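You operate a simulated robot arm through the tools that you are given. There is no shell and no other tool. Be economical: measure what you need, move in short steps, check, and stop when the job is done.

The job below is to be done with a simulated two-armed robot. You get a single attempt, and the scene is never put back.

TASK
Dry the red spool in the dryer box at 65 degrees.
Fine: lid shut, press start, wait till it reads done; the spool stays inside.

It is judged by the outcome, as a careful person would: the job done as asked, and still so three seconds after it is handed in. It fails if anything else is knocked over, pushed out of place, dropped, spilled or broken. A push-on lid holds only when it is set on centred and level and pressed home; a screw cap is set on level and turned clockwise until tight.

THE ROBOT
Two 7-joint arms with two-finger parallel grippers on one trunk, on a base that drives. Base frame: it is fixed to the floor where the robot stands at the start and does not move with it; the origin is under the middle of the robot, x ahead of it, y to its left, z up. Readings come in m, degrees, newtons and seconds.
The left shoulder is at the start at [0.05, 0.168, 1.207], the right one opposite. With the tool pointing down near the work surface each hand reaches from about 0.16 to 0.66 m from the robot's upright axis, wherever it stands, measured 20 degrees to its own side. Places, roughly: dryer box lid [0.5, 0, 1.1]; dryer button [0.4, -0.2, 1.1]; dryer dial [0.3, -0.2, 0.9]; inside the dryer box [0.5, 0, 0.9]. Payload 1.57 kg a hand.
The tool frame of a hand sits at the grasp point between the pads (the TCP): z along the fingers, y along the line on which they close. The tips reach 0.03 m beyond it. The gripper opens to 0.08 m. The fingers are 0.017 m wide and 0.012 m thick; the gripper's body (0.04 by 0.082 m) begins 0.08 m behind the TCP.
Orientation is that of the tool frame in the base frame, as [roll, pitch, yaw] about the fixed x, y, z axes, in that order (R = Rz(yaw) Ry(pitch) Rx(roll)). With the fingers straight down and closing along the base's y, the tool's x points along the base's -x, its y along +y and its z along -z.

THE INTERFACE
- The arms move only by the tool jog_arm. It takes "left_motion", "right_motion" or both (then of equal length, played together; a hand with none holds still); each is a list of rows, each a list of 7 numbers: the shift along the tool's x, y, z in units of 250 mm (1.0 is 250 mm), then the turn, a rotation vector about the tool's x, y, z in units of 90 degrees (1.0 is 90 degrees), then the gripper command, from -1 (shut) to 1 (fully open), values between in proportion. In form: [[x, y, z, rx, ry, rz, jaw], ...]. A call has 1 to 8 rows; each row is the pose to reach, as a shift and turn from the pose commanded when the call began, along the tool's axes at that moment. A call with a number of a shift or a turn outside -1 to 1 is refused whole. A row lasts 0.2 s, in which the tool goes at most 0.05 m and 8.6 degrees; a call with a longer step from one row to the next is refused whole, and so is a gripper value outside its range. A pose out of reach is approached as far as the arm can. The call stops where the force on the tool passes 40 N (or 10 N more than at its start, if that is more) or the arm is blocked; 0.2 s more then pass. The fingers move at their own pace (about 0.045 m/s each) and stop on an object; they squeeze with about 39 N. The grip force told is the motor's: it shows also when the fingers shut on nothing. Time passes only in rows, and 0.2 s behind the last, so rows that repeat a pose let the fingers close. The reply holds the time, the measured pose of the TCP, the force on the tool along the base axes, the opening and the grip force, in the units named above and with some noise, with the torque about the TCP (base axes, N m) and any sound that the robot's microphone picked up, and new pictures: "show" is both (left out), scene, wrist or none (wrist: the cameras of the hands that moved).
- Cameras (640 x 400 px; columns grow to the right, rows downward): "scene" is now at [0.1119, -0.0266, 1.3951]; the picture's right is [-0.33, -0.94, 0.00], its down [-0.72, 0.25, -0.65] and it looks along [0.61, -0.22, -0.76] (base axes); focal length 229 px, centre (320, 200). "left" rides on the left gripper at [0.072, 0.007, -0.122] in its tool frame; the picture's right is [-0.09, 1.00, 0.00], its down [-0.84, -0.08, -0.54] and it looks along [-0.54, -0.05, 0.84] (tool axes); focal length 238 px, centre (320, 200). "right" rides on the right gripper at [0.072, -0.007, -0.122] in its tool frame; the picture's right is [0.09, 1.00, 0.00], its down [-0.84, 0.08, -0.54] and it looks along [-0.54, 0.05, 0.84] (tool axes); focal length 238 px, centre (320, 200). There is no depth. A picture from a camera that has moved, and an enlarged one, comes with that camera's place and axes in the base frame and with its lens.
- raise_lower(by): slides the trunk up (or, below 0, down) by that many m; the arms and the scene camera ride with it, the base frame stays. It gives what a move gives, with no picture.
- steer(legs): drives the robot by 1 to 6 legs, each [ahead, left, turn to the left] in m, m and degrees, along the robot's own axes; the way and the turn of a leg run together, so that a leg with both is an arc; at most 1.5 m and 180 degrees a leg. The arms and the cameras ride along, it lands a little off, and it stops where it bumps. It gives what a move gives, and a new picture of the scene camera.
- pan_tilt(pan, tilt): turns the head with the scene camera to pan (to the left, within 80 degrees either way) and tilt (down, from -29 to 69), counted from straight ahead of the robot. It gives what a move gives, and a new picture of the scene camera.
- close_up(camera, box): a new picture of the part [left, top, right, bottom] of that camera's present view, enlarged. No time passes.
- job_done(): hands the job in; it is judged then, once.

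Work in short steps. Places have to be worked out from the pictures, the camera data and where the tool is seen: move nearer, look again, correct. Check each grasp and each placing, and mend what went wrong. You have 120 turns and 260 pictures in all, those below and enlarged ones among them. Open the grippers and draw the arms clear of the work before you hand the job in, unless the task says otherwise; then end with one line.

The tools are called as a command line: name --argument value ..., lists and objects as JSON in quotes. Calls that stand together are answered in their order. jog_arm: Moves the arms, as the interface text tells. Its arguments: {"type":"object","properties":{"left_motion":{"type":"array"},"right_motion":{"type":"array"},"show":{"type":"string","enum":["both","scene","wrist","none"]}},"required":[]} The other tools are called the same way: raise_lower (by) slides the trunk up or down; steer (legs) drives the base; pan_tilt (pan, tilt) turns the head that bears the scene camera; close_up (camera, box) takes an enlarged picture of a part of a camera's view; job_done () hands the job in.

At the start:

```text
time_s: 0.0
left_eef_pos: [0.4527, 0.0563, 1.1497]
left_ee_rot: [-180.0, 0.0, -179.9]
left_force: [0.2, 0.0, 0.0]
left_ft_torque: [0.02, 0.0, 0.0]
left_gripper_width: 0.0803
left_finger_force: 0.0
right_eef_pos: [0.3954, -0.2628, 1.1504]
right_ee_rot: [179.9, -0.1, 179.9]
right_force: [1.3, -0.4, -1.2]
right_ft_torque: [-0.01, 0.0, 0.02]
right_gripper_width: 0.08
right_finger_force: 0.0
trunk travel left (down, up): [-0.375, 0.068]
robot x, y, heading: [0.003, 0.0038, 0.3]
head pan, tilt: [-19.5, 49.4]
```

scene: 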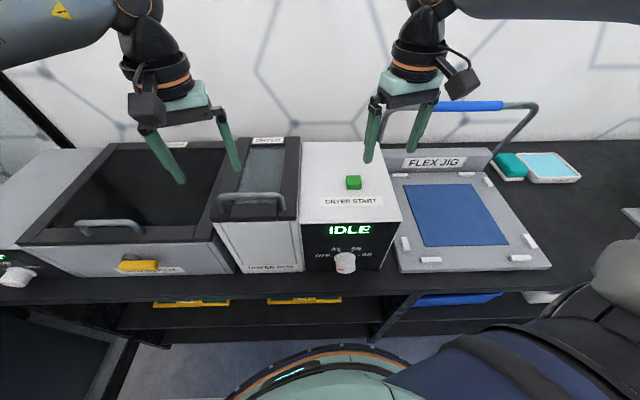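
right: 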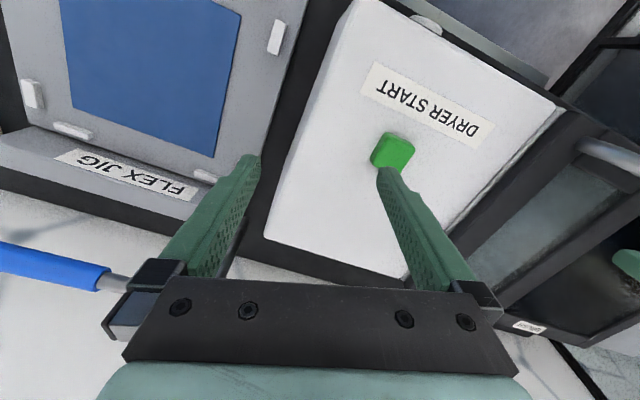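
left: 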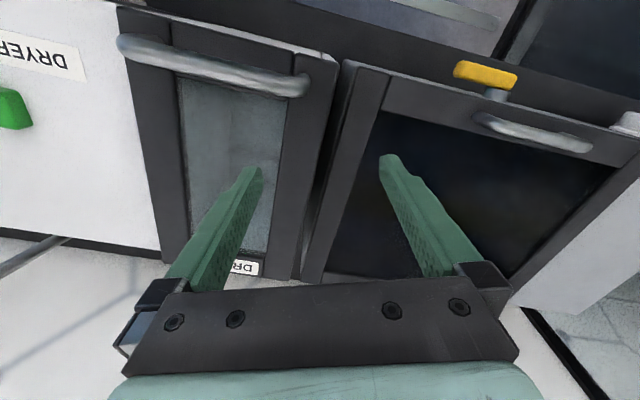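

The dryer has a narrow lid with a handle, a dial on its front and a green start button. I haven't found the red spool yet, so I'll enlarge the dryer and pan around.

close_up --camera "scene" --box '[200, 130, 420, 280]'

pan_tilt --pan 40 --tilt 35

pan_tilt --pan -60 --tilt 35

```text
2.67 times, centred on (310, 205) of scene
camera zoom: at [0.1119, -0.0266, 1.3951], right [-0.33, -0.94, 0.0], down [-0.72, 0.25, -0.65], along [0.61, -0.22, -0.76], focal length 612 px, centre (347, 187)
```

zoom: 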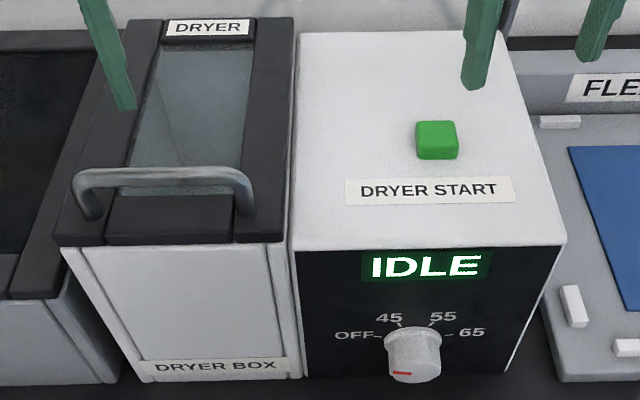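

```text
time_s: 1.3
left_eef_pos: [0.4508, 0.0561, 1.1498]
left_ee_rot: [179.9, 0.1, -179.8]
left_force: [0.6, 0.5, -1.0]
left_ft_torque: [-0.01, 0.0, 0.01]
left_gripper_width: 0.0797
left_finger_force: 0.0
right_eef_pos: [0.3943, -0.2621, 1.1505]
right_ee_rot: [-179.9, 0.0, -180.0]
right_force: [0.2, 0.8, 0.0]
right_ft_torque: [0.02, -0.01, -0.03]
right_gripper_width: 0.0799
right_finger_force: 0.2
trunk travel left (down, up): [-0.375, 0.068]
robot x, y, heading: [0.0009, -0.0001, -0.0]
head pan, tilt: [40.0, 35.0]
camera scene: at [0.1063, 0.0558, 1.416], right [0.64, -0.77, 0.0], down [-0.44, -0.37, -0.82], along [0.63, 0.53, -0.57], focal length 229 px, centre (320, 200)
```

scene: 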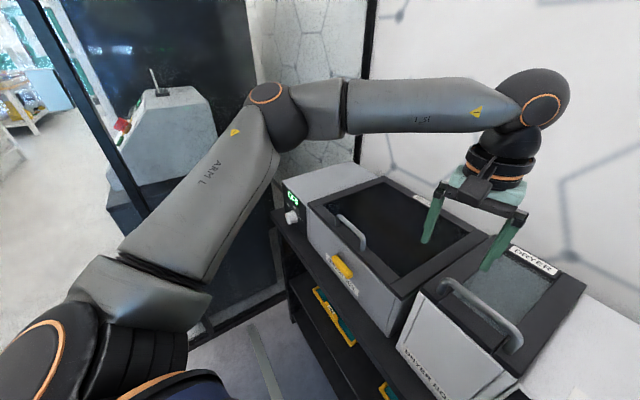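

```text
time_s: 3.0
left_eef_pos: [0.4523, 0.0553, 1.1509]
left_ee_rot: [-180.0, -0.1, -180.0]
left_force: [-0.1, 1.3, 0.3]
left_ft_torque: [0.03, 0.04, -0.03]
left_gripper_width: 0.0799
left_finger_force: 0.1
right_eef_pos: [0.3949, -0.2632, 1.1507]
right_ee_rot: [-179.9, 0.0, -179.9]
right_force: [0.1, 0.8, -0.4]
right_ft_torque: [0.0, -0.05, 0.04]
right_gripper_width: 0.08
right_finger_force: 0.0
trunk travel left (down, up): [-0.375, 0.068]
robot x, y, heading: [-0.0012, 0.0041, 0.1]
head pan, tilt: [-60.0, 35.0]
camera scene: at [0.0829, -0.077, 1.416], right [-0.87, -0.5, 0.0], down [-0.29, 0.5, -0.82], along [0.41, -0.71, -0.57], focal length 229 px, centre (320, 200)
```

scene: 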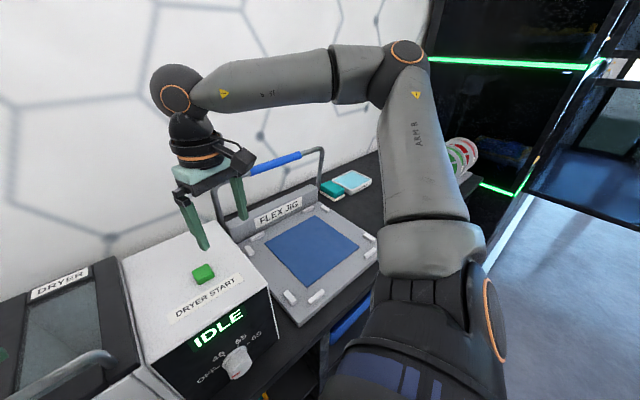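

The spools are at the far right end of the bench. Before moving the base I'll raise the trunk so the fingers clear the handles. Then I'll back off and look along the bench.

raise_lower --by 0.066

steer --legs '[[-0.4, 0, 0]]'

pan_tilt --pan -15 --tilt 35

```text
time_s: 4.1
left_eef_pos: [0.4531, 0.0554, 1.2156]
left_ee_rot: [-179.9, 0.0, -179.8]
left_force: [-0.4, -0.1, -0.3]
left_ft_torque: [0.0, -0.01, -0.03]
left_gripper_width: 0.08
left_finger_force: 0.1
right_eef_pos: [0.3949, -0.262, 1.216]
right_ee_rot: [-180.0, -0.1, 180.0]
right_force: [0.2, -0.5, -0.7]
right_ft_torque: [-0.01, -0.02, -0.02]
right_gripper_width: 0.0798
right_finger_force: 0.1
trunk travel left (down, up): [-0.441, 0.002]
robot x, y, heading: [-0.0004, 0.0013, -0.0]
head pan, tilt: [-60.0, 35.0]
```

```text
time_s: 6.6
left_eef_pos: [0.0506, 0.0546, 1.2155]
left_ee_rot: [179.9, -0.1, -179.9]
left_force: [-0.2, -0.4, 0.7]
left_ft_torque: [-0.01, -0.04, 0.0]
left_gripper_width: 0.0801
left_finger_force: 0.1
right_eef_pos: [-0.0087, -0.2622, 1.2173]
right_ee_rot: [179.9, 0.0, 179.9]
right_force: [-0.2, 0.5, -0.3]
right_ft_torque: [-0.01, -0.02, -0.02]
right_gripper_width: 0.0802
right_finger_force: 0.1
trunk travel left (down, up): [-0.441, 0.002]
robot x, y, heading: [-0.4045, -0.001, -0.1]
head pan, tilt: [-60.0, 35.0]
camera scene: at [-0.3192, -0.077, 1.482], right [-0.87, -0.5, 0.0], down [-0.29, 0.5, -0.82], along [0.41, -0.71, -0.57], focal length 229 px, centre (320, 200)
```

scene: 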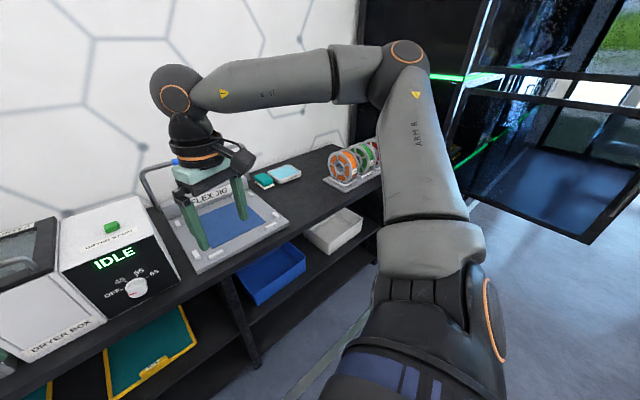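

```text
time_s: 7.7
left_eef_pos: [0.05, 0.0553, 1.2159]
left_ee_rot: [-180.0, 0.0, 179.9]
left_force: [-0.1, 0.0, 1.1]
left_ft_torque: [0.03, -0.01, 0.03]
left_gripper_width: 0.0798
left_finger_force: 0.0
right_eef_pos: [-0.0073, -0.2638, 1.2152]
right_ee_rot: [179.9, 0.0, 179.9]
right_force: [0.3, 0.7, 0.9]
right_ft_torque: [0.0, 0.02, 0.04]
right_gripper_width: 0.08
right_finger_force: 0.0
trunk travel left (down, up): [-0.441, 0.002]
robot x, y, heading: [-0.4048, 0.0007, -0.3]
head pan, tilt: [-15.0, 35.0]
camera scene: at [-0.2777, -0.0236, 1.482], right [-0.26, -0.97, 0.0], down [-0.55, 0.15, -0.82], along [0.79, -0.21, -0.57], focal length 229 px, centre (320, 200)
```

scene: 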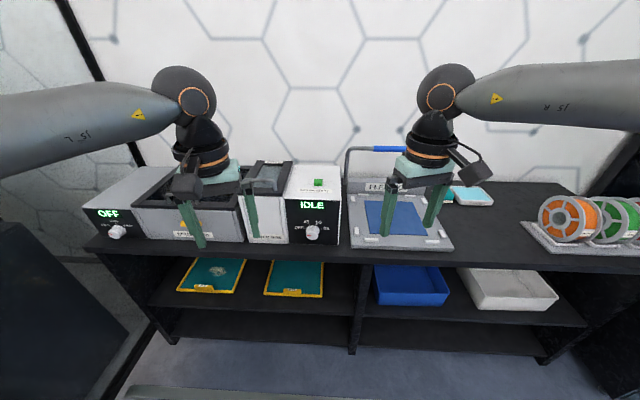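

The orange, green and red spools sit in a rack at the right end. The bench is rotated about -18° relative to the base frame. I'll turn to face it squarely and slide right toward the spools.

steer --legs '[[0, 0, -18], [0, -0.75, 0]]'

pan_tilt --pan -10 --tilt 40

```text
time_s: 15.7
left_eef_pos: [-0.1857, -0.8033, 1.2167]
left_ee_rot: [-180.0, 0.0, 162.0]
left_force: [0.0, -0.5, -0.5]
left_ft_torque: [-0.02, 0.01, -0.02]
left_gripper_width: 0.0797
left_finger_force: 0.1
right_eef_pos: [-0.3407, -1.0884, 1.2162]
right_ee_rot: [179.9, 0.0, 161.9]
right_force: [-0.5, 0.4, -0.8]
right_ft_torque: [0.01, 0.0, 0.01]
right_gripper_width: 0.0798
right_finger_force: 0.1
trunk travel left (down, up): [-0.441, 0.002]
robot x, y, heading: [-0.6372, -0.7157, -18.1]
head pan, tilt: [-15.0, 35.0]
camera scene: at [-0.5241, -0.7768, 1.482], right [-0.55, -0.84, 0.0], down [-0.48, 0.31, -0.82], along [0.69, -0.45, -0.57], focal length 229 px, centre (320, 200)
```

scene: 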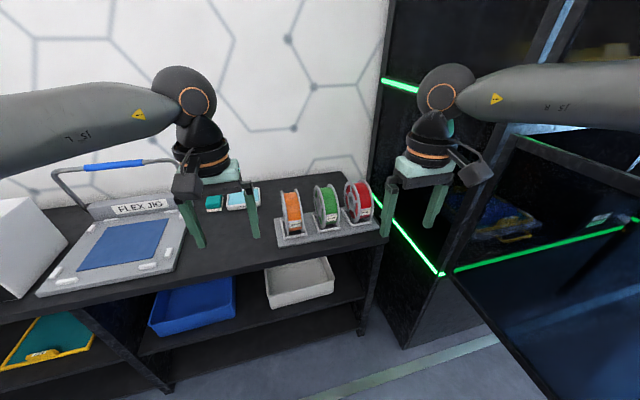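

```text
time_s: 16.4
left_eef_pos: [-0.187, -0.8023, 1.216]
left_ee_rot: [179.9, 0.0, 162.1]
left_force: [0.4, 0.5, 0.0]
left_ft_torque: [-0.02, -0.02, 0.0]
left_gripper_width: 0.0801
left_finger_force: 0.1
right_eef_pos: [-0.342, -1.0879, 1.216]
right_ee_rot: [179.9, 0.0, 162.0]
right_force: [0.6, 0.2, 0.6]
right_ft_torque: [0.02, -0.01, -0.04]
right_gripper_width: 0.08
right_finger_force: 0.0
trunk travel left (down, up): [-0.441, 0.002]
robot x, y, heading: [-0.631, -0.7172, -18.1]
head pan, tilt: [-10.0, 40.0]
camera scene: at [-0.5228, -0.7687, 1.4745], right [-0.47, -0.88, 0.0], down [-0.57, 0.3, -0.77], along [0.68, -0.36, -0.64], focal length 229 px, centre (320, 200)
```

scene: 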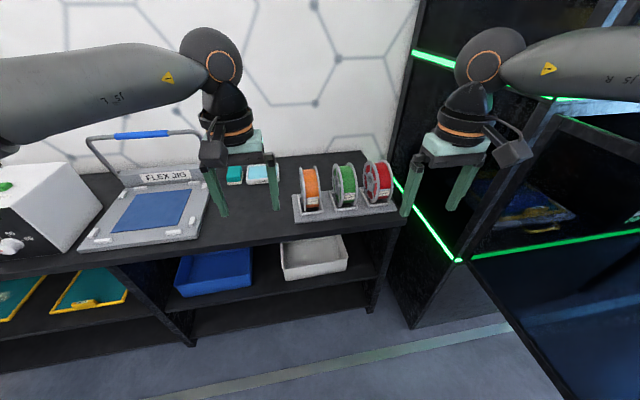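

The red spool is at about (0.02, -1.32), with its axis along the bench. I'll drive forward so the right hand's camera can see it from above.

steer --legs '[[0.33, -0.05, 0]]'

close_up --camera "right" --box '[0, 0, 640, 400]'

```text
time_s: 18.6
left_eef_pos: [0.1142, -0.9534, 1.2152]
left_ee_rot: [-180.0, 0.0, 162.2]
left_force: [0.9, -0.7, -1.0]
left_ft_torque: [0.05, 0.0, -0.02]
left_gripper_width: 0.0802
left_finger_force: 0.1
right_eef_pos: [-0.04, -1.2376, 1.2159]
right_ee_rot: [-180.0, 0.0, 161.9]
right_force: [0.5, -0.1, 0.1]
right_ft_torque: [0.01, -0.01, -0.03]
right_gripper_width: 0.08
right_finger_force: 0.0
trunk travel left (down, up): [-0.441, 0.002]
robot x, y, heading: [-0.3309, -0.8696, -18.0]
head pan, tilt: [-10.0, 40.0]
camera scene: at [-0.2207, -0.9192, 1.4744], right [-0.47, -0.88, 0.0], down [-0.57, 0.3, -0.77], along [0.68, -0.36, -0.64], focal length 229 px, centre (320, 200)
```

scene: 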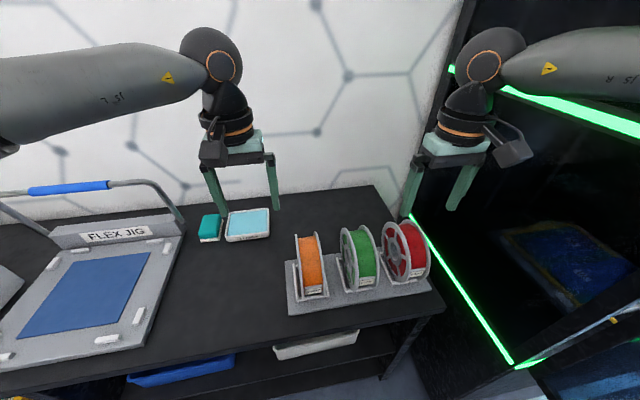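

```text
1.00 times, centred on (320, 200) of right (not enlarged: the box is as wide or as high as the picture)
camera zoom: at [-0.1088, -1.2217, 1.3383], right [0.22, 0.98, 0.0], down [0.82, -0.19, 0.54], along [0.53, -0.12, -0.84], focal length 238 px, centre (320, 200)
```

zoom: 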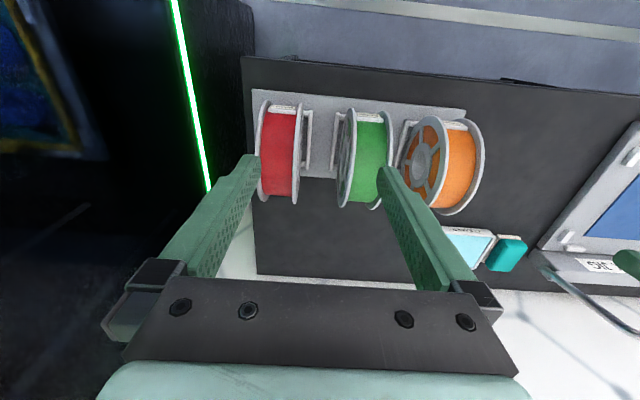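

I put the red spool at n≈0.437, s≈1.252 in the bench frame, with its centre at z≈0.95. I'll zoom in for detail before approaching.

close_up --camera "right" --box '[220, 70, 420, 230]'

close_up --camera "scene" --box '[280, 200, 450, 320]'

```text
2.50 times, centred on (320, 150) of right
camera zoom: at [-0.1088, -1.2217, 1.3383], right [0.22, 0.98, 0.0], down [0.82, -0.19, 0.54], along [0.53, -0.12, -0.84], focal length 596 px, centre (320, 325)
```

zoom: 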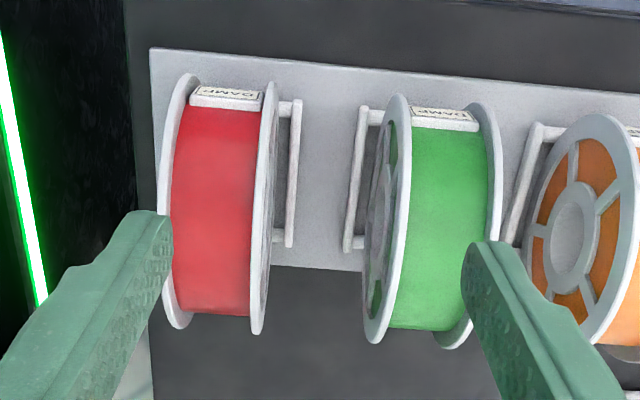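

```text
3.33 times, centred on (365, 260) of scene
camera zoom: at [-0.2207, -0.9192, 1.4744], right [-0.47, -0.88, 0.0], down [-0.57, 0.3, -0.77], along [0.68, -0.36, -0.64], focal length 764 px, centre (170, 0)
```

zoom: 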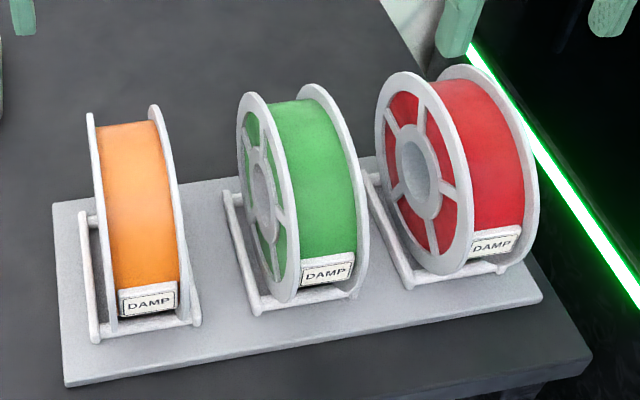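

The spool is roughly 0.17 m across and 0.06 m wide, with its top at z≈1.04. I'll bring the right hand above it with the fingers open, stay clear, and look.

jog_arm --right_motion '[[-0.115, -0.072, 0, 0, 0, 0, 1], [-0.23, -0.144, 0, 0, 0, 0, 1], [-0.344, -0.216, 0, 0, 0, 0, 1], [-0.344, -0.216, 0.15, 0, 0, 0, 1], [-0.344, -0.216, 0.3, 0, 0, 0, 1]]'

```text
time_s: 19.8
left_eef_pos: [0.1159, -0.9528, 1.2169]
left_ee_rot: [180.0, 0.0, 162.2]
left_force: [0.4, -1.0, -0.5]
left_ft_torque: [-0.01, 0.03, 0.01]
left_gripper_width: 0.08
left_finger_force: 0.1
right_eef_pos: [0.0264, -1.316, 1.1401]
right_ee_rot: [-179.9, 0.0, 162.0]
right_force: [0.2, 0.3, 0.0]
right_ft_torque: [0.01, 0.01, 0.06]
right_gripper_width: 0.08
right_finger_force: 0.0
trunk travel left (down, up): [-0.441, 0.002]
robot x, y, heading: [-0.3351, -0.8681, -18.1]
head pan, tilt: [-10.0, 40.0]
camera scene: at [-0.2208, -0.9193, 1.4744], right [-0.47, -0.88, 0.0], down [-0.57, 0.3, -0.77], along [0.68, -0.36, -0.64], focal length 229 px, centre (320, 200)
camera right: at [-0.0437, -1.2999, 1.2628], right [0.22, 0.98, 0.0], down [0.82, -0.18, 0.54], along [0.53, -0.12, -0.84], focal length 238 px, centre (320, 200)
```

scene: 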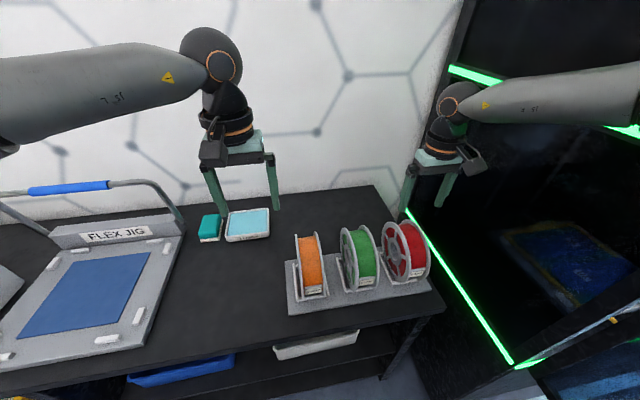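
right: 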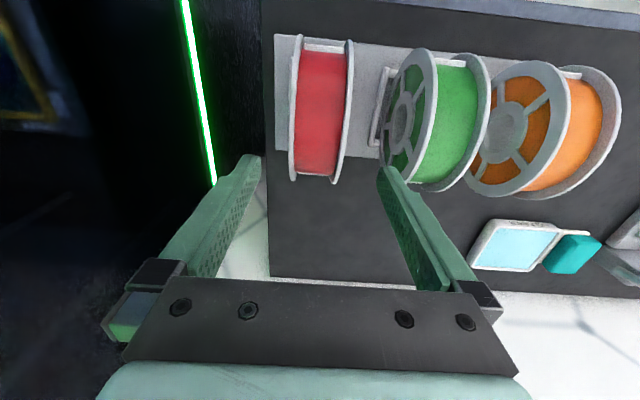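

The hand is centred over the spool in both n and s. I'll lower it to straddle the top of the flanges and check before closing.

jog_arm --right_motion '[[0, 0, 0.13, 0, 0, 0, 1], [0, 0, 0.26, 0, 0, 0, 1], [0, 0, 0.39, 0, 0, 0, 1], [0, 0, 0.52, 0, 0, 0, 1]]'

```text
time_s: 20.8
left_eef_pos: [0.1149, -0.9536, 1.2149]
left_ee_rot: [180.0, -0.1, 162.1]
left_force: [0.4, -0.4, -0.7]
left_ft_torque: [0.04, -0.02, -0.01]
left_gripper_width: 0.0801
left_finger_force: 0.0
right_eef_pos: [0.0284, -1.3157, 1.0093]
right_ee_rot: [-180.0, -0.1, 161.9]
right_force: [-0.3, -0.1, -0.4]
right_ft_torque: [0.0, 0.01, 0.0]
right_gripper_width: 0.08
right_finger_force: 0.0
trunk travel left (down, up): [-0.441, 0.002]
robot x, y, heading: [-0.3343, -0.8692, -18.1]
head pan, tilt: [-10.0, 40.0]
camera scene: at [-0.221, -0.9192, 1.4744], right [-0.47, -0.88, 0.0], down [-0.57, 0.3, -0.77], along [0.68, -0.36, -0.64], focal length 229 px, centre (320, 200)
camera right: at [-0.0433, -1.3002, 1.1327], right [0.22, 0.98, 0.0], down [0.82, -0.19, 0.54], along [0.53, -0.12, -0.84], focal length 238 px, centre (320, 200)
```

scene: 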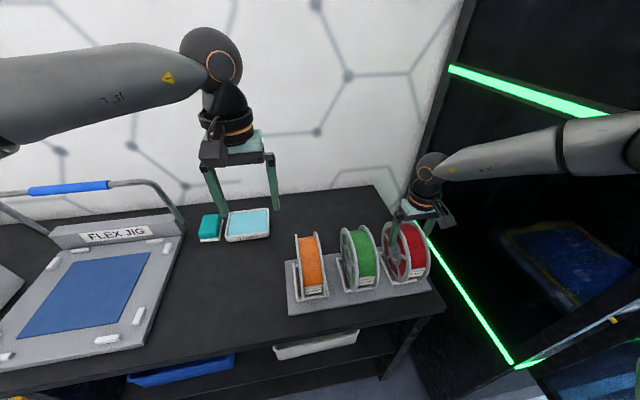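
right: 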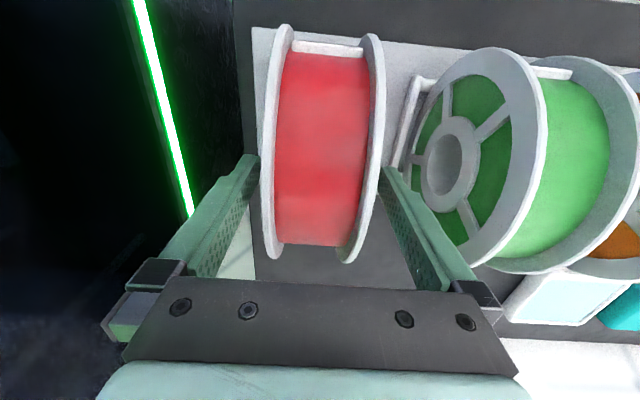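

The fingers straddle the flanges and the spool is centred between them, so I'll close.

jog_arm --right_motion '[[0, 0, 0, 0, 0, 0, -1], [0, 0, 0, 0, 0, 0, -1], [0, 0, 0, 0, 0, 0, -1], [0, 0, 0, 0, 0, 0, -1]]' --show "wrist"

```text
time_s: 21.8
left_eef_pos: [0.1143, -0.9519, 1.2162]
left_ee_rot: [179.9, 0.0, 162.1]
left_force: [-0.7, 0.8, 0.2]
left_ft_torque: [0.0, 0.03, -0.02]
left_gripper_width: 0.0801
left_finger_force: 0.0
right_eef_pos: [0.026, -1.3162, 1.0115]
right_ee_rot: [-180.0, 0.0, 162.0]
right_force: [-0.2, -1.5, -0.6]
right_ft_torque: [-0.14, -0.02, -0.04]
right_gripper_width: 0.0581
right_finger_force: 38.5
trunk travel left (down, up): [-0.441, 0.002]
robot x, y, heading: [-0.334, -0.8671, -18.0]
head pan, tilt: [-10.0, 40.0]
camera right: at [-0.0435, -1.3001, 1.1329], right [0.22, 0.98, 0.0], down [0.82, -0.19, 0.54], along [0.53, -0.12, -0.84], focal length 238 px, centre (320, 200)
```

right: 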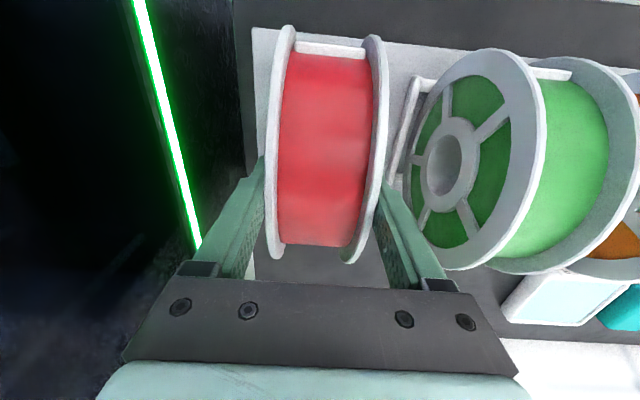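

The spool is gripped at 58 mm. I'll lift it straight up.

jog_arm --right_motion '[[0, 0, -0.08, 0, 0, 0, -1], [0, 0, -0.24, 0, 0, 0, -1], [0, 0, -0.4, 0, 0, 0, -1], [0, 0, -0.56, 0, 0, 0, -1], [0, 0, -0.72, 0, 0, 0, -1], [0, 0, -0.84, 0, 0, 0, -1]]'

```text
time_s: 23.2
left_eef_pos: [0.1134, -0.9521, 1.215]
left_ee_rot: [180.0, 0.1, 162.2]
left_force: [-0.3, -1.3, -0.1]
left_ft_torque: [-0.03, 0.01, 0.02]
left_gripper_width: 0.0798
left_finger_force: 0.1
right_eef_pos: [0.026, -1.3151, 1.2206]
right_ee_rot: [180.0, -0.1, 162.0]
right_force: [-0.6, -0.2, -5.6]
right_ft_torque: [0.03, 0.02, 0.04]
right_gripper_width: 0.0577
right_finger_force: 39.1
trunk travel left (down, up): [-0.441, 0.002]
robot x, y, heading: [-0.3333, -0.8629, -18.0]
head pan, tilt: [-10.0, 40.0]
camera scene: at [-0.221, -0.9191, 1.4744], right [-0.47, -0.88, 0.0], down [-0.57, 0.3, -0.77], along [0.68, -0.36, -0.64], focal length 229 px, centre (320, 200)
camera right: at [-0.0441, -1.2995, 1.3434], right [0.22, 0.98, 0.0], down [0.82, -0.18, 0.54], along [0.53, -0.12, -0.84], focal length 238 px, centre (320, 200)
```

scene: 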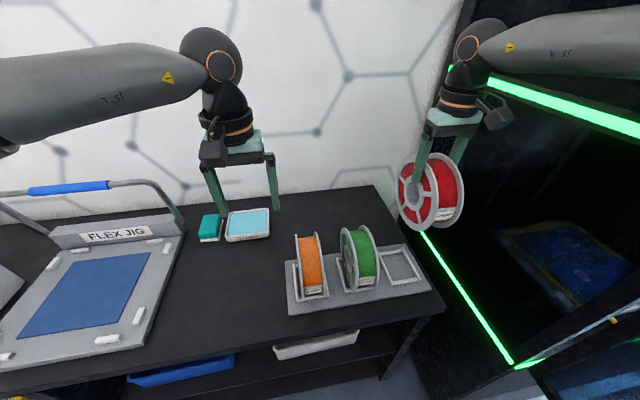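
right: 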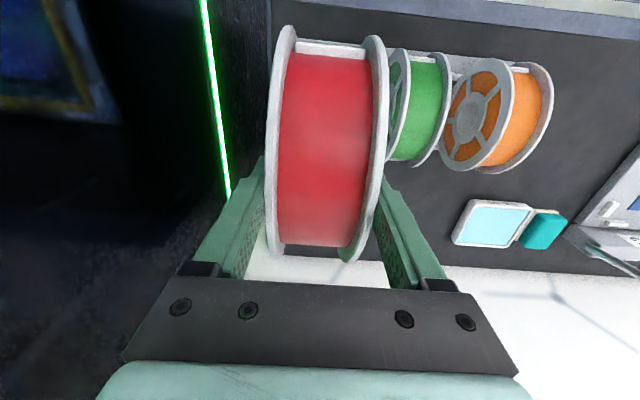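

The spool is lifted cleanly. I'll back off and drive left along the bench to the dryer.

steer --legs '[[-0.33, 0, 0], [0, 0.88, 0]]'

pan_tilt --pan 0 --tilt 40

```text
time_s: 33.1
left_eef_pos: [0.0743, -0.0143, 1.2154]
left_ee_rot: [-180.0, 0.0, 161.8]
left_force: [-0.5, -0.3, -0.5]
left_ft_torque: [0.01, 0.01, -0.03]
left_gripper_width: 0.0799
left_finger_force: 0.0
right_eef_pos: [-0.014, -0.377, 1.2195]
right_ee_rot: [180.0, 0.1, 161.8]
right_force: [0.0, -0.1, -5.4]
right_ft_torque: [0.04, 0.05, -0.02]
right_gripper_width: 0.0579
right_finger_force: 38.9
trunk travel left (down, up): [-0.441, 0.002]
robot x, y, heading: [-0.3734, 0.0681, -17.8]
head pan, tilt: [-10.0, 40.0]
camera scene: at [-0.2599, 0.0202, 1.4743], right [-0.47, -0.88, 0.0], down [-0.57, 0.3, -0.77], along [0.68, -0.36, -0.64], focal length 229 px, centre (320, 200)
```

scene: 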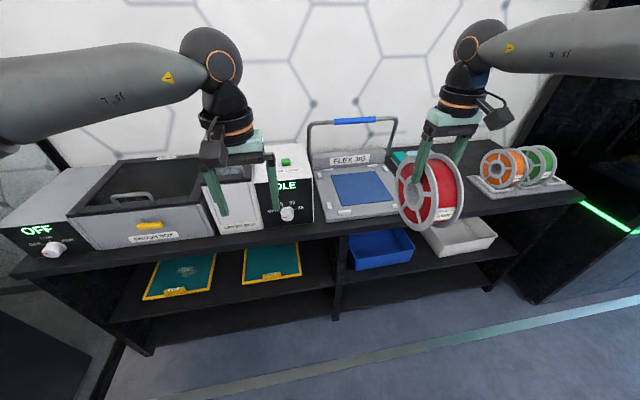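

```text
time_s: 33.8
left_eef_pos: [0.0747, -0.0144, 1.2158]
left_ee_rot: [180.0, 0.1, 161.9]
left_force: [-0.6, 0.7, -0.3]
left_ft_torque: [0.02, 0.0, 0.04]
left_gripper_width: 0.0802
left_finger_force: 0.1
right_eef_pos: [-0.0135, -0.3763, 1.2197]
right_ee_rot: [179.9, -0.1, 161.8]
right_force: [0.5, 0.7, -6.2]
right_ft_torque: [0.03, 0.04, 0.01]
right_gripper_width: 0.0579
right_finger_force: 38.5
trunk travel left (down, up): [-0.441, 0.002]
robot x, y, heading: [-0.3728, 0.0734, -17.9]
head pan, tilt: [0.0, 40.0]
camera scene: at [-0.2541, 0.0337, 1.4743], right [-0.31, -0.95, 0.0], down [-0.61, 0.2, -0.77], along [0.73, -0.24, -0.64], focal length 229 px, centre (320, 200)
```

scene: 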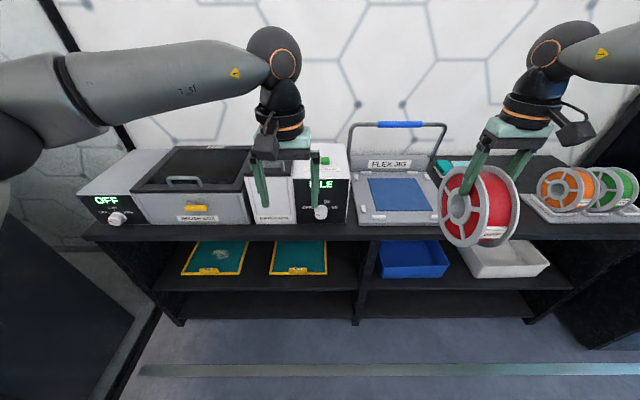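

I still hold the spool (about 5.5 N). From triangulation, the lid's handle bar is at n≈0.37, s≈-0.114, z≈1.10, parallel to the bench, with the hinge at the back. I'll drive up so the left hand can open it.

steer --legs '[[0.33, 0, 0]]'

close_up --camera "left" --box '[0, 0, 640, 400]'

```text
time_s: 36.0
left_eef_pos: [0.3901, -0.117, 1.217]
left_ee_rot: [179.9, -0.1, 162.0]
left_force: [-0.7, -0.1, 0.0]
left_ft_torque: [0.01, 0.05, 0.02]
left_gripper_width: 0.0801
left_finger_force: 0.1
right_eef_pos: [0.3017, -0.4786, 1.2202]
right_ee_rot: [-180.0, 0.0, 161.9]
right_force: [1.1, 0.2, -6.7]
right_ft_torque: [0.04, 0.04, -0.01]
right_gripper_width: 0.0577
right_finger_force: 38.9
trunk travel left (down, up): [-0.441, 0.002]
robot x, y, heading: [-0.0608, -0.0266, -17.8]
head pan, tilt: [0.0, 40.0]
camera scene: at [0.0605, -0.0688, 1.4743], right [-0.31, -0.95, 0.0], down [-0.61, 0.2, -0.77], along [0.73, -0.24, -0.64], focal length 229 px, centre (320, 200)
```

scene: 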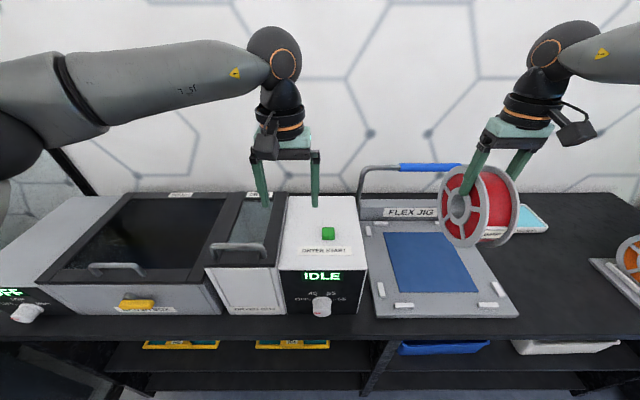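

```text
1.00 times, centred on (320, 200) of left (not enlarged: the box is as wide or as high as the picture)
camera zoom: at [0.3238, -0.088, 1.3374], right [0.4, 0.92, 0.0], down [0.77, -0.33, 0.54], along [0.5, -0.21, -0.84], focal length 238 px, centre (320, 200)
```

zoom: 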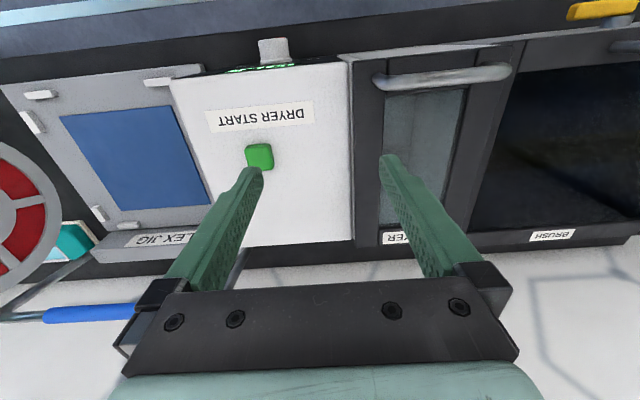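

The bar is at n≈0.367, s≈-0.12, z≈1.107. I'll move the left hand over it while turning about the vertical, so the fingers close across the bar.

jog_arm --left_motion '[[0.02, 0.056, 0, 0, 0, 0.095, 1], [0.04, 0.112, 0, 0, 0, 0.19, 1], [0.06, 0.168, 0, 0, 0, 0.285, 1], [0.08, 0.224, 0, 0, 0, 0.38, 1], [0.1, 0.28, 0, 0, 0, 0.475, 1], [0.12, 0.336, 0, 0, 0, 0.57, 1], [0.14, 0.392, 0, 0, 0, 0.665, 1], [0.16, 0.448, 0, 0, 0, 0.76, 1]]'

```text
time_s: 37.8
left_eef_pos: [0.3482, -0.0079, 1.2127]
left_ee_rot: [179.9, 0.0, 93.6]
left_force: [-0.1, 0.5, 0.9]
left_ft_torque: [-0.01, -0.05, -0.01]
left_gripper_width: 0.0801
left_finger_force: 0.1
left hand out of reach, approached as far as the arm can: row 8
right_eef_pos: [0.3001, -0.4789, 1.2202]
right_ee_rot: [180.0, 0.0, 161.8]
right_force: [-0.9, 0.1, -6.6]
right_ft_torque: [-0.01, 0.06, 0.03]
right_gripper_width: 0.0582
right_finger_force: 38.8
trunk travel left (down, up): [-0.441, 0.002]
robot x, y, heading: [-0.0558, -0.0275, -17.8]
head pan, tilt: [0.0, 40.0]
camera scene: at [0.0591, -0.0687, 1.4745], right [-0.31, -0.95, 0.0], down [-0.61, 0.2, -0.77], along [0.73, -0.24, -0.64], focal length 229 px, centre (320, 200)
camera left: at [0.3504, 0.065, 1.3344], right [1.0, -0.03, 0.0], down [-0.03, -0.84, 0.54], along [-0.01, -0.54, -0.84], focal length 238 px, centre (320, 200)
```

scene: 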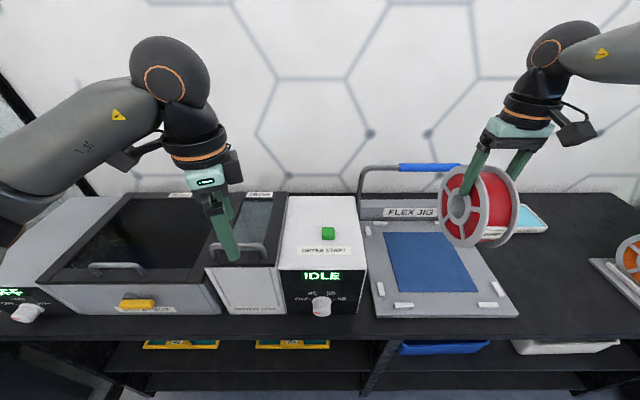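
left: 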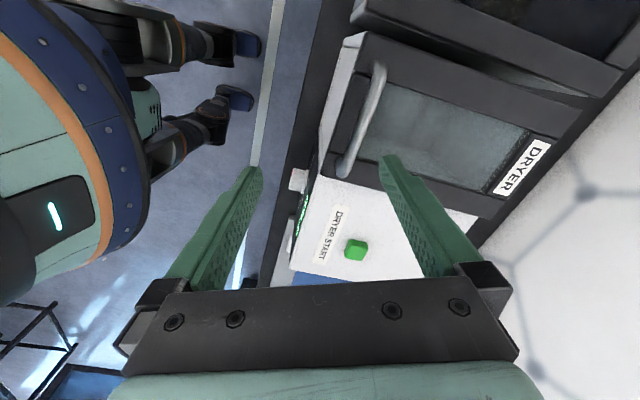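

The wrist is near its limit turning this way. The gripper is symmetric, so I'll turn back and try the opposite direction.

jog_arm --left_motion '[[0, 0, 0, 0, 0, -0.095, 1], [0, 0, 0, 0, 0, -0.19, 1], [0, 0, 0, 0, 0, -0.285, 1], [0, 0, 0, 0, 0, -0.38, 1], [0, 0, 0, 0, 0, -0.475, 1], [0, 0, 0, 0, 0, -0.57, 1], [0, 0, 0, 0, 0, -0.665, 1], [0, 0, 0, 0, 0, -0.76, 1]]' --show "none"

jog_arm --left_motion '[[0, 0, 0, 0, 0, -0.095, 1], [0, 0, 0, 0, 0, -0.19, 1], [0, 0, 0, 0, 0, -0.285, 1], [0, 0, 0, 0, 0, -0.38, 1], [0, 0, 0, 0, 0, -0.475, 1], [0, 0, 0, 0, 0, -0.57, 1], [0, 0, 0, 0, 0, -0.665, 1], [0, 0, 0, 0, 0, -0.76, 1]]'

```text
time_s: 39.6
left_eef_pos: [0.3487, -0.0074, 1.2128]
left_ee_rot: [180.0, -0.1, 162.3]
left_force: [-0.3, 0.2, -0.9]
left_ft_torque: [0.01, -0.01, -0.01]
left_gripper_width: 0.0799
left_finger_force: 0.1
right_eef_pos: [0.2997, -0.4779, 1.2187]
right_ee_rot: [180.0, 0.0, 161.9]
right_force: [0.0, -0.2, -6.0]
right_ft_torque: [0.01, 0.05, 0.03]
right_gripper_width: 0.0579
right_finger_force: 39.5
trunk travel left (down, up): [-0.441, 0.002]
robot x, y, heading: [-0.0586, -0.0315, -18.2]
head pan, tilt: [0.0, 40.0]
```

```text
time_s: 41.4
left_eef_pos: [0.3487, -0.0082, 1.2123]
left_ee_rot: [-180.0, 0.1, -129.4]
left_force: [0.6, 0.1, 0.3]
left_ft_torque: [-0.03, -0.03, -0.02]
left_gripper_width: 0.0799
left_finger_force: 0.0
right_eef_pos: [0.3007, -0.4787, 1.2206]
right_ee_rot: [180.0, -0.1, 161.9]
right_force: [0.1, -0.2, -6.2]
right_ft_torque: [-0.02, -0.02, 0.02]
right_gripper_width: 0.0579
right_finger_force: 39.1
trunk travel left (down, up): [-0.441, 0.002]
robot x, y, heading: [-0.0645, -0.0282, -18.0]
head pan, tilt: [0.0, 40.0]
camera scene: at [0.06, -0.0687, 1.4743], right [-0.31, -0.95, 0.0], down [-0.61, 0.2, -0.77], along [0.73, -0.24, -0.64], focal length 229 px, centre (320, 200)
camera left: at [0.2985, -0.059, 1.334], right [-0.71, 0.7, 0.0], down [0.59, 0.6, 0.54], along [0.38, 0.39, -0.84], focal length 238 px, centre (320, 200)
```

scene: 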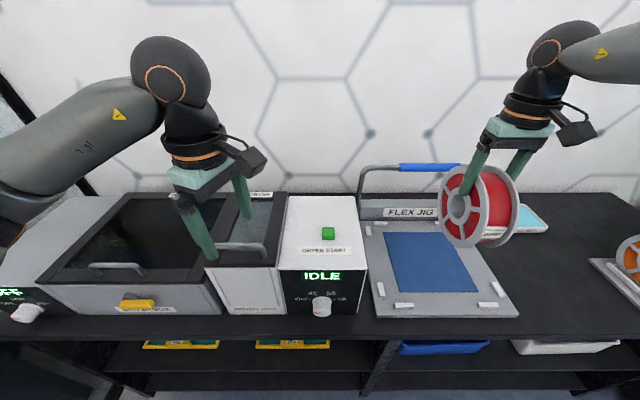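
left: 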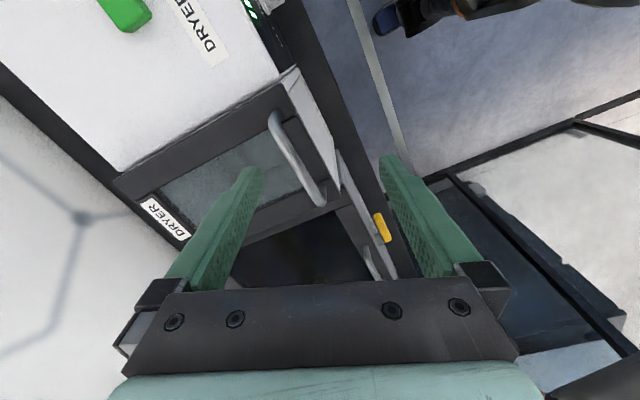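

This direction works. I'll finish the turn, centre over the bar and come part-way down.

jog_arm --left_motion '[[-0.04, -0.03, 0, 0, 0, -0.08, 1], [-0.08, -0.06, 0, 0, 0, -0.16, 1], [-0.123, -0.094, 0, 0, 0, -0.238, 1], [-0.123, -0.094, 0.12, 0, 0, -0.238, 1], [-0.123, -0.094, 0.2, 0, 0, -0.238, 1]]'

```text
time_s: 42.6
left_eef_pos: [0.387, 0.0017, 1.1616]
left_ee_rot: [180.0, 0.0, -108.1]
left_force: [-0.6, 0.0, 0.3]
left_ft_torque: [-0.01, 0.0, -0.01]
left_gripper_width: 0.0802
left_finger_force: 0.1
right_eef_pos: [0.3008, -0.4796, 1.2191]
right_ee_rot: [-180.0, 0.0, 162.0]
right_force: [0.3, -0.5, -6.4]
right_ft_torque: [-0.01, 0.01, -0.02]
right_gripper_width: 0.058
right_finger_force: 38.9
trunk travel left (down, up): [-0.441, 0.002]
robot x, y, heading: [-0.0578, -0.0278, -18.0]
head pan, tilt: [0.0, 40.0]
camera scene: at [0.06, -0.0687, 1.4744], right [-0.31, -0.95, 0.0], down [-0.61, 0.2, -0.77], along [0.73, -0.24, -0.64], focal length 229 px, centre (320, 200)
camera left: at [0.3583, -0.065, 1.2832], right [-0.92, 0.4, 0.0], down [0.33, 0.77, 0.54], along [0.22, 0.5, -0.84], focal length 238 px, centre (320, 200)
```

scene: 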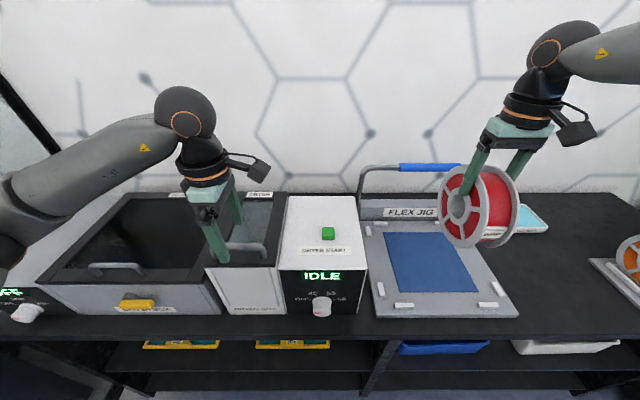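
left: 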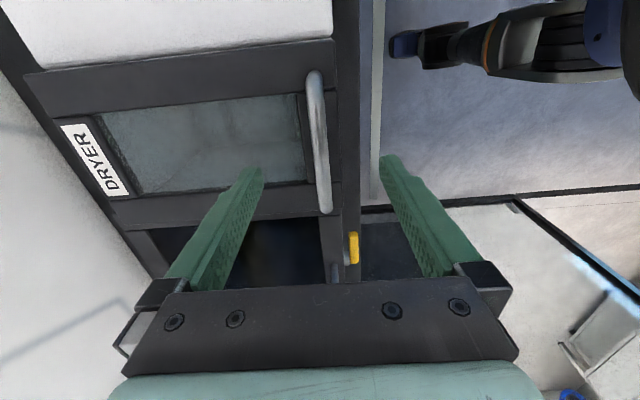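

The bar runs between the fingers and is centred. I'll descend to it and close.

jog_arm --left_motion '[[0.03, 0, 0.09, 0, 0, 0, 1], [0.03, 0, 0.18, 0, 0, 0, 1], [0.03, 0, 0.18, 0, 0, 0, -1], [0.03, 0, 0.18, 0, 0, 0, -1], [0.03, 0, 0.18, 0, 0, 0, -1], [0.03, 0, 0.18, 0, 0, 0, -1], [0.03, 0, 0.18, 0, 0, 0, -1], [0.03, 0, 0.18, 0, 0, 0, -1]]'

```text
time_s: 44.4
left_eef_pos: [0.384, -0.0051, 1.1167]
left_ee_rot: [179.9, 0.0, -108.4]
left_force: [-4.7, 1.7, -1.3]
left_ft_torque: [0.0, 0.05, 0.11]
left_gripper_width: 0.0114
left_finger_force: 29.5
right_eef_pos: [0.3001, -0.4789, 1.2214]
right_ee_rot: [-180.0, 0.0, 161.8]
right_force: [-0.3, 0.0, -6.7]
right_ft_torque: [0.01, 0.01, 0.0]
right_gripper_width: 0.0582
right_finger_force: 39.2
trunk travel left (down, up): [-0.441, 0.002]
robot x, y, heading: [-0.0583, -0.0275, -17.8]
head pan, tilt: [0.0, 40.0]
camera scene: at [0.0593, -0.0684, 1.4744], right [-0.31, -0.95, 0.0], down [-0.61, 0.2, -0.77], along [0.73, -0.24, -0.64], focal length 229 px, centre (320, 200)
camera left: at [0.3551, -0.0718, 1.2383], right [-0.92, 0.4, 0.0], down [0.34, 0.77, 0.54], along [0.21, 0.5, -0.84], focal length 238 px, centre (320, 200)
```

scene: 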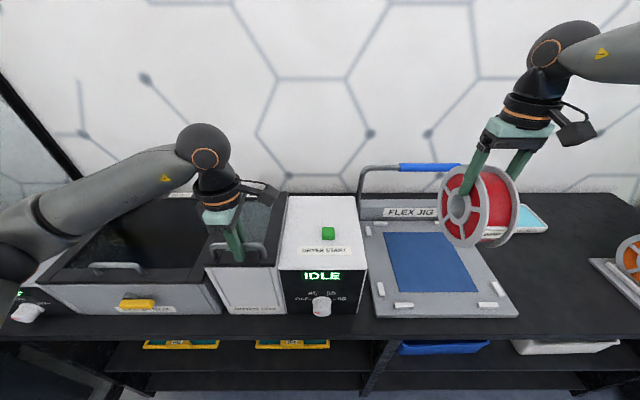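
left: 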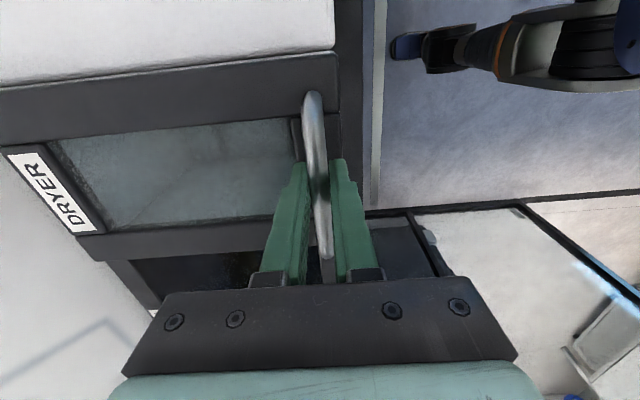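

The bar is held (11 mm). I'll lift along an arc about the rear hinge, at about n 0.61, z 1.06, for the first 30°.

jog_arm --left_motion '[[0, -0.025, -0.09, 0, 0, 0, -1], [0, -0.06, -0.168, 0, 0, 0, -1], [0, -0.1, -0.25, 0, 0, 0, -1], [0, -0.144, -0.32, 0, 0, 0, -1], [0, -0.252, -0.456, 0, 0, 0, -1]]'

```text
time_s: 45.6
left_eef_pos: [0.4442, -0.0237, 1.2343]
left_ee_rot: [-179.7, 0.1, -108.2]
left_force: [-9.1, 3.6, 9.7]
left_ft_torque: [0.35, 0.04, -0.03]
left_gripper_width: 0.0123
left_finger_force: 29.4
right_eef_pos: [0.2988, -0.4788, 1.2203]
right_ee_rot: [-180.0, 0.0, 161.9]
right_force: [-0.1, 0.1, -5.3]
right_ft_torque: [0.02, 0.03, 0.0]
right_gripper_width: 0.0581
right_finger_force: 39.1
trunk travel left (down, up): [-0.441, 0.002]
robot x, y, heading: [-0.0627, -0.0311, -17.8]
head pan, tilt: [0.0, 40.0]
camera scene: at [0.0573, -0.0681, 1.4747], right [-0.31, -0.95, 0.0], down [-0.61, 0.2, -0.77], along [0.73, -0.24, -0.64], focal length 229 px, centre (320, 200)
camera left: at [0.4137, -0.0908, 1.3556], right [-0.92, 0.4, 0.0], down [0.33, 0.77, 0.54], along [0.22, 0.5, -0.84], focal length 238 px, centre (320, 200)
```

scene: 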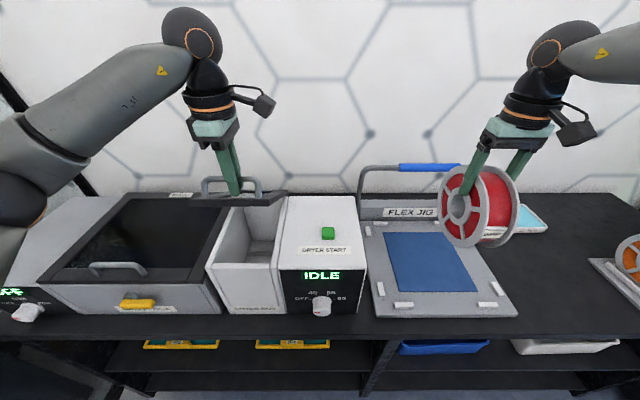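
left: 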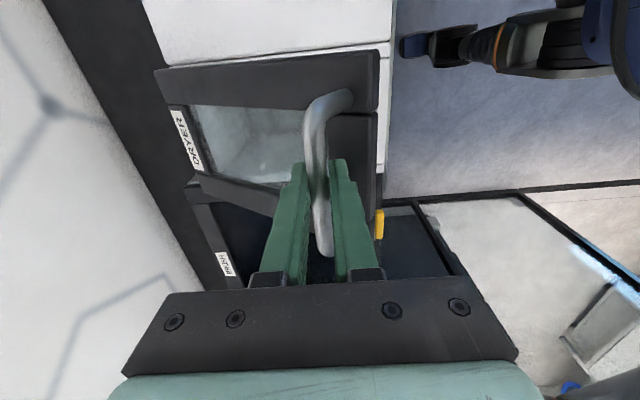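

The lid is opening. The reaction force points outward, so the true radius is slightly larger than I assumed. I'll continue with a wider arc to about 60°.

jog_arm --left_motion '[[0, -0.045, -0.085, 0, 0, 0, -1], [0, -0.118, -0.16, 0, 0, 0, -1], [0, -0.19, -0.216, 0, 0, 0, -1], [0, -0.27, -0.264, 0, 0, 0, -1], [0, -0.35, -0.305, 0, 0, 0, -1], [0, -0.436, -0.34, 0, 0, 0, -1]]'

```text
time_s: 47.0
left_eef_pos: [0.5307, -0.0519, 1.303]
left_ee_rot: [179.5, -0.1, -108.3]
left_force: [5.9, -3.7, -26.3]
left_ft_torque: [-0.02, -0.05, -0.19]
left_gripper_width: 0.0119
left_finger_force: 28.9
left hand out of reach, approached as far as the arm can: row 6
right_eef_pos: [0.3037, -0.4791, 1.2188]
right_ee_rot: [-180.0, -0.4, 161.9]
right_force: [-0.5, -0.6, -6.5]
right_ft_torque: [0.01, 0.01, -0.01]
right_gripper_width: 0.0578
right_finger_force: 38.8
trunk travel left (down, up): [-0.441, 0.002]
robot x, y, heading: [-0.0563, -0.0238, -18.1]
head pan, tilt: [0.0, 40.0]
camera scene: at [0.0642, -0.0693, 1.4738], right [-0.31, -0.95, 0.0], down [-0.61, 0.2, -0.76], along [0.73, -0.24, -0.65], focal length 229 px, centre (320, 200)
camera left: at [0.5037, -0.1192, 1.4252], right [-0.92, 0.4, 0.01], down [0.34, 0.77, 0.54], along [0.21, 0.5, -0.84], focal length 238 px, centre (320, 200)
```

scene: 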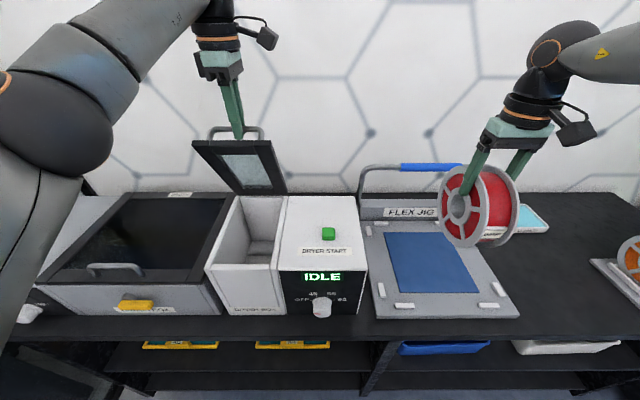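
left: 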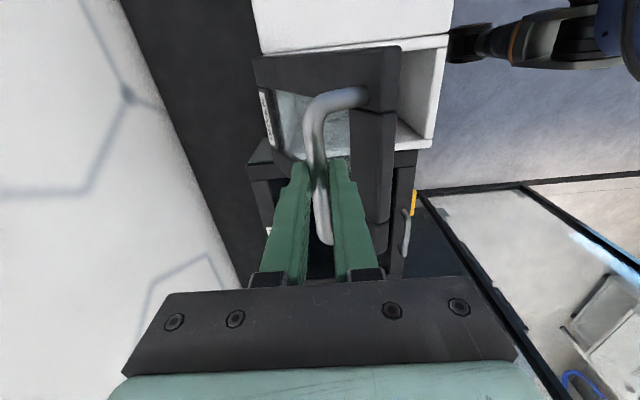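

The lid is at about 50° and the arm nears its reach limit. I'll tilt the hand so the fingers point forward and down, which brings the wrist closer, and ease the upward pull a little.

jog_arm --left_motion '[[0, 0, 0.03, 0.08, 0, 0, -1], [0, 0, 0.04, 0.16, 0, 0, -1], [0, 0, 0.04, 0.24, 0, 0, -1], [0, 0, 0.04, 0.32, 0, 0, -1], [0, 0, 0.04, 0.4, 0, 0, -1]]'

```text
time_s: 48.2
left_eef_pos: [0.526, -0.051, 1.2991]
left_ee_rot: [-143.8, -0.1, -108.0]
left_force: [-3.9, 4.2, 8.5]
left_ft_torque: [-0.03, 0.03, -0.41]
left_gripper_width: 0.0116
left_finger_force: 29.2
right_eef_pos: [0.2996, -0.4782, 1.2214]
right_ee_rot: [179.9, 0.0, 162.0]
right_force: [0.3, 0.7, -6.6]
right_ft_torque: [0.01, -0.01, 0.01]
right_gripper_width: 0.0579
right_finger_force: 38.9
trunk travel left (down, up): [-0.441, 0.002]
robot x, y, heading: [-0.0582, -0.0328, -17.9]
head pan, tilt: [0.0, 40.0]
camera scene: at [0.058, -0.0679, 1.4746], right [-0.31, -0.95, 0.0], down [-0.61, 0.2, -0.77], along [0.73, -0.24, -0.64], focal length 229 px, centre (320, 200)
camera left: at [0.4303, -0.0954, 1.3938], right [-0.73, 0.34, -0.59], down [0.02, 0.88, 0.48], along [0.68, 0.35, -0.65], focal length 238 px, centre (320, 200)
```

scene: 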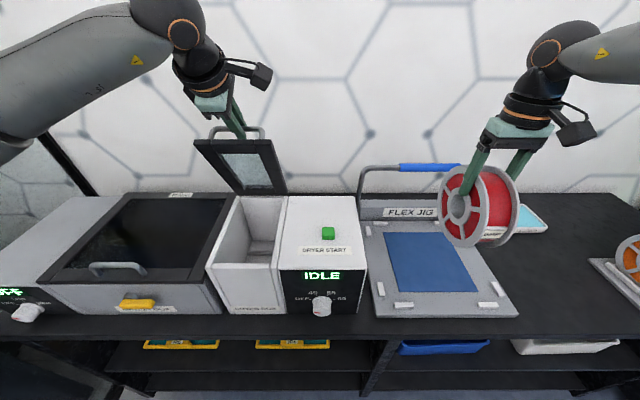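
left: 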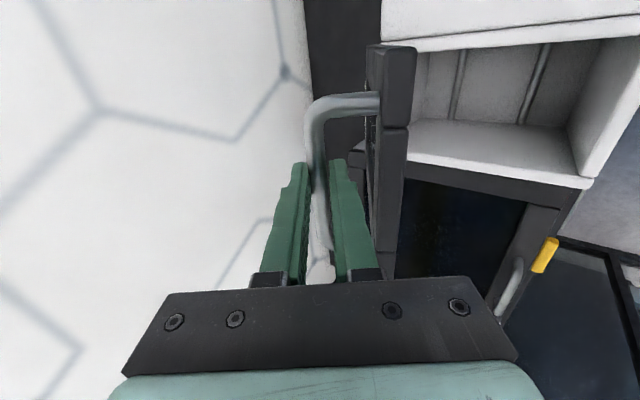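

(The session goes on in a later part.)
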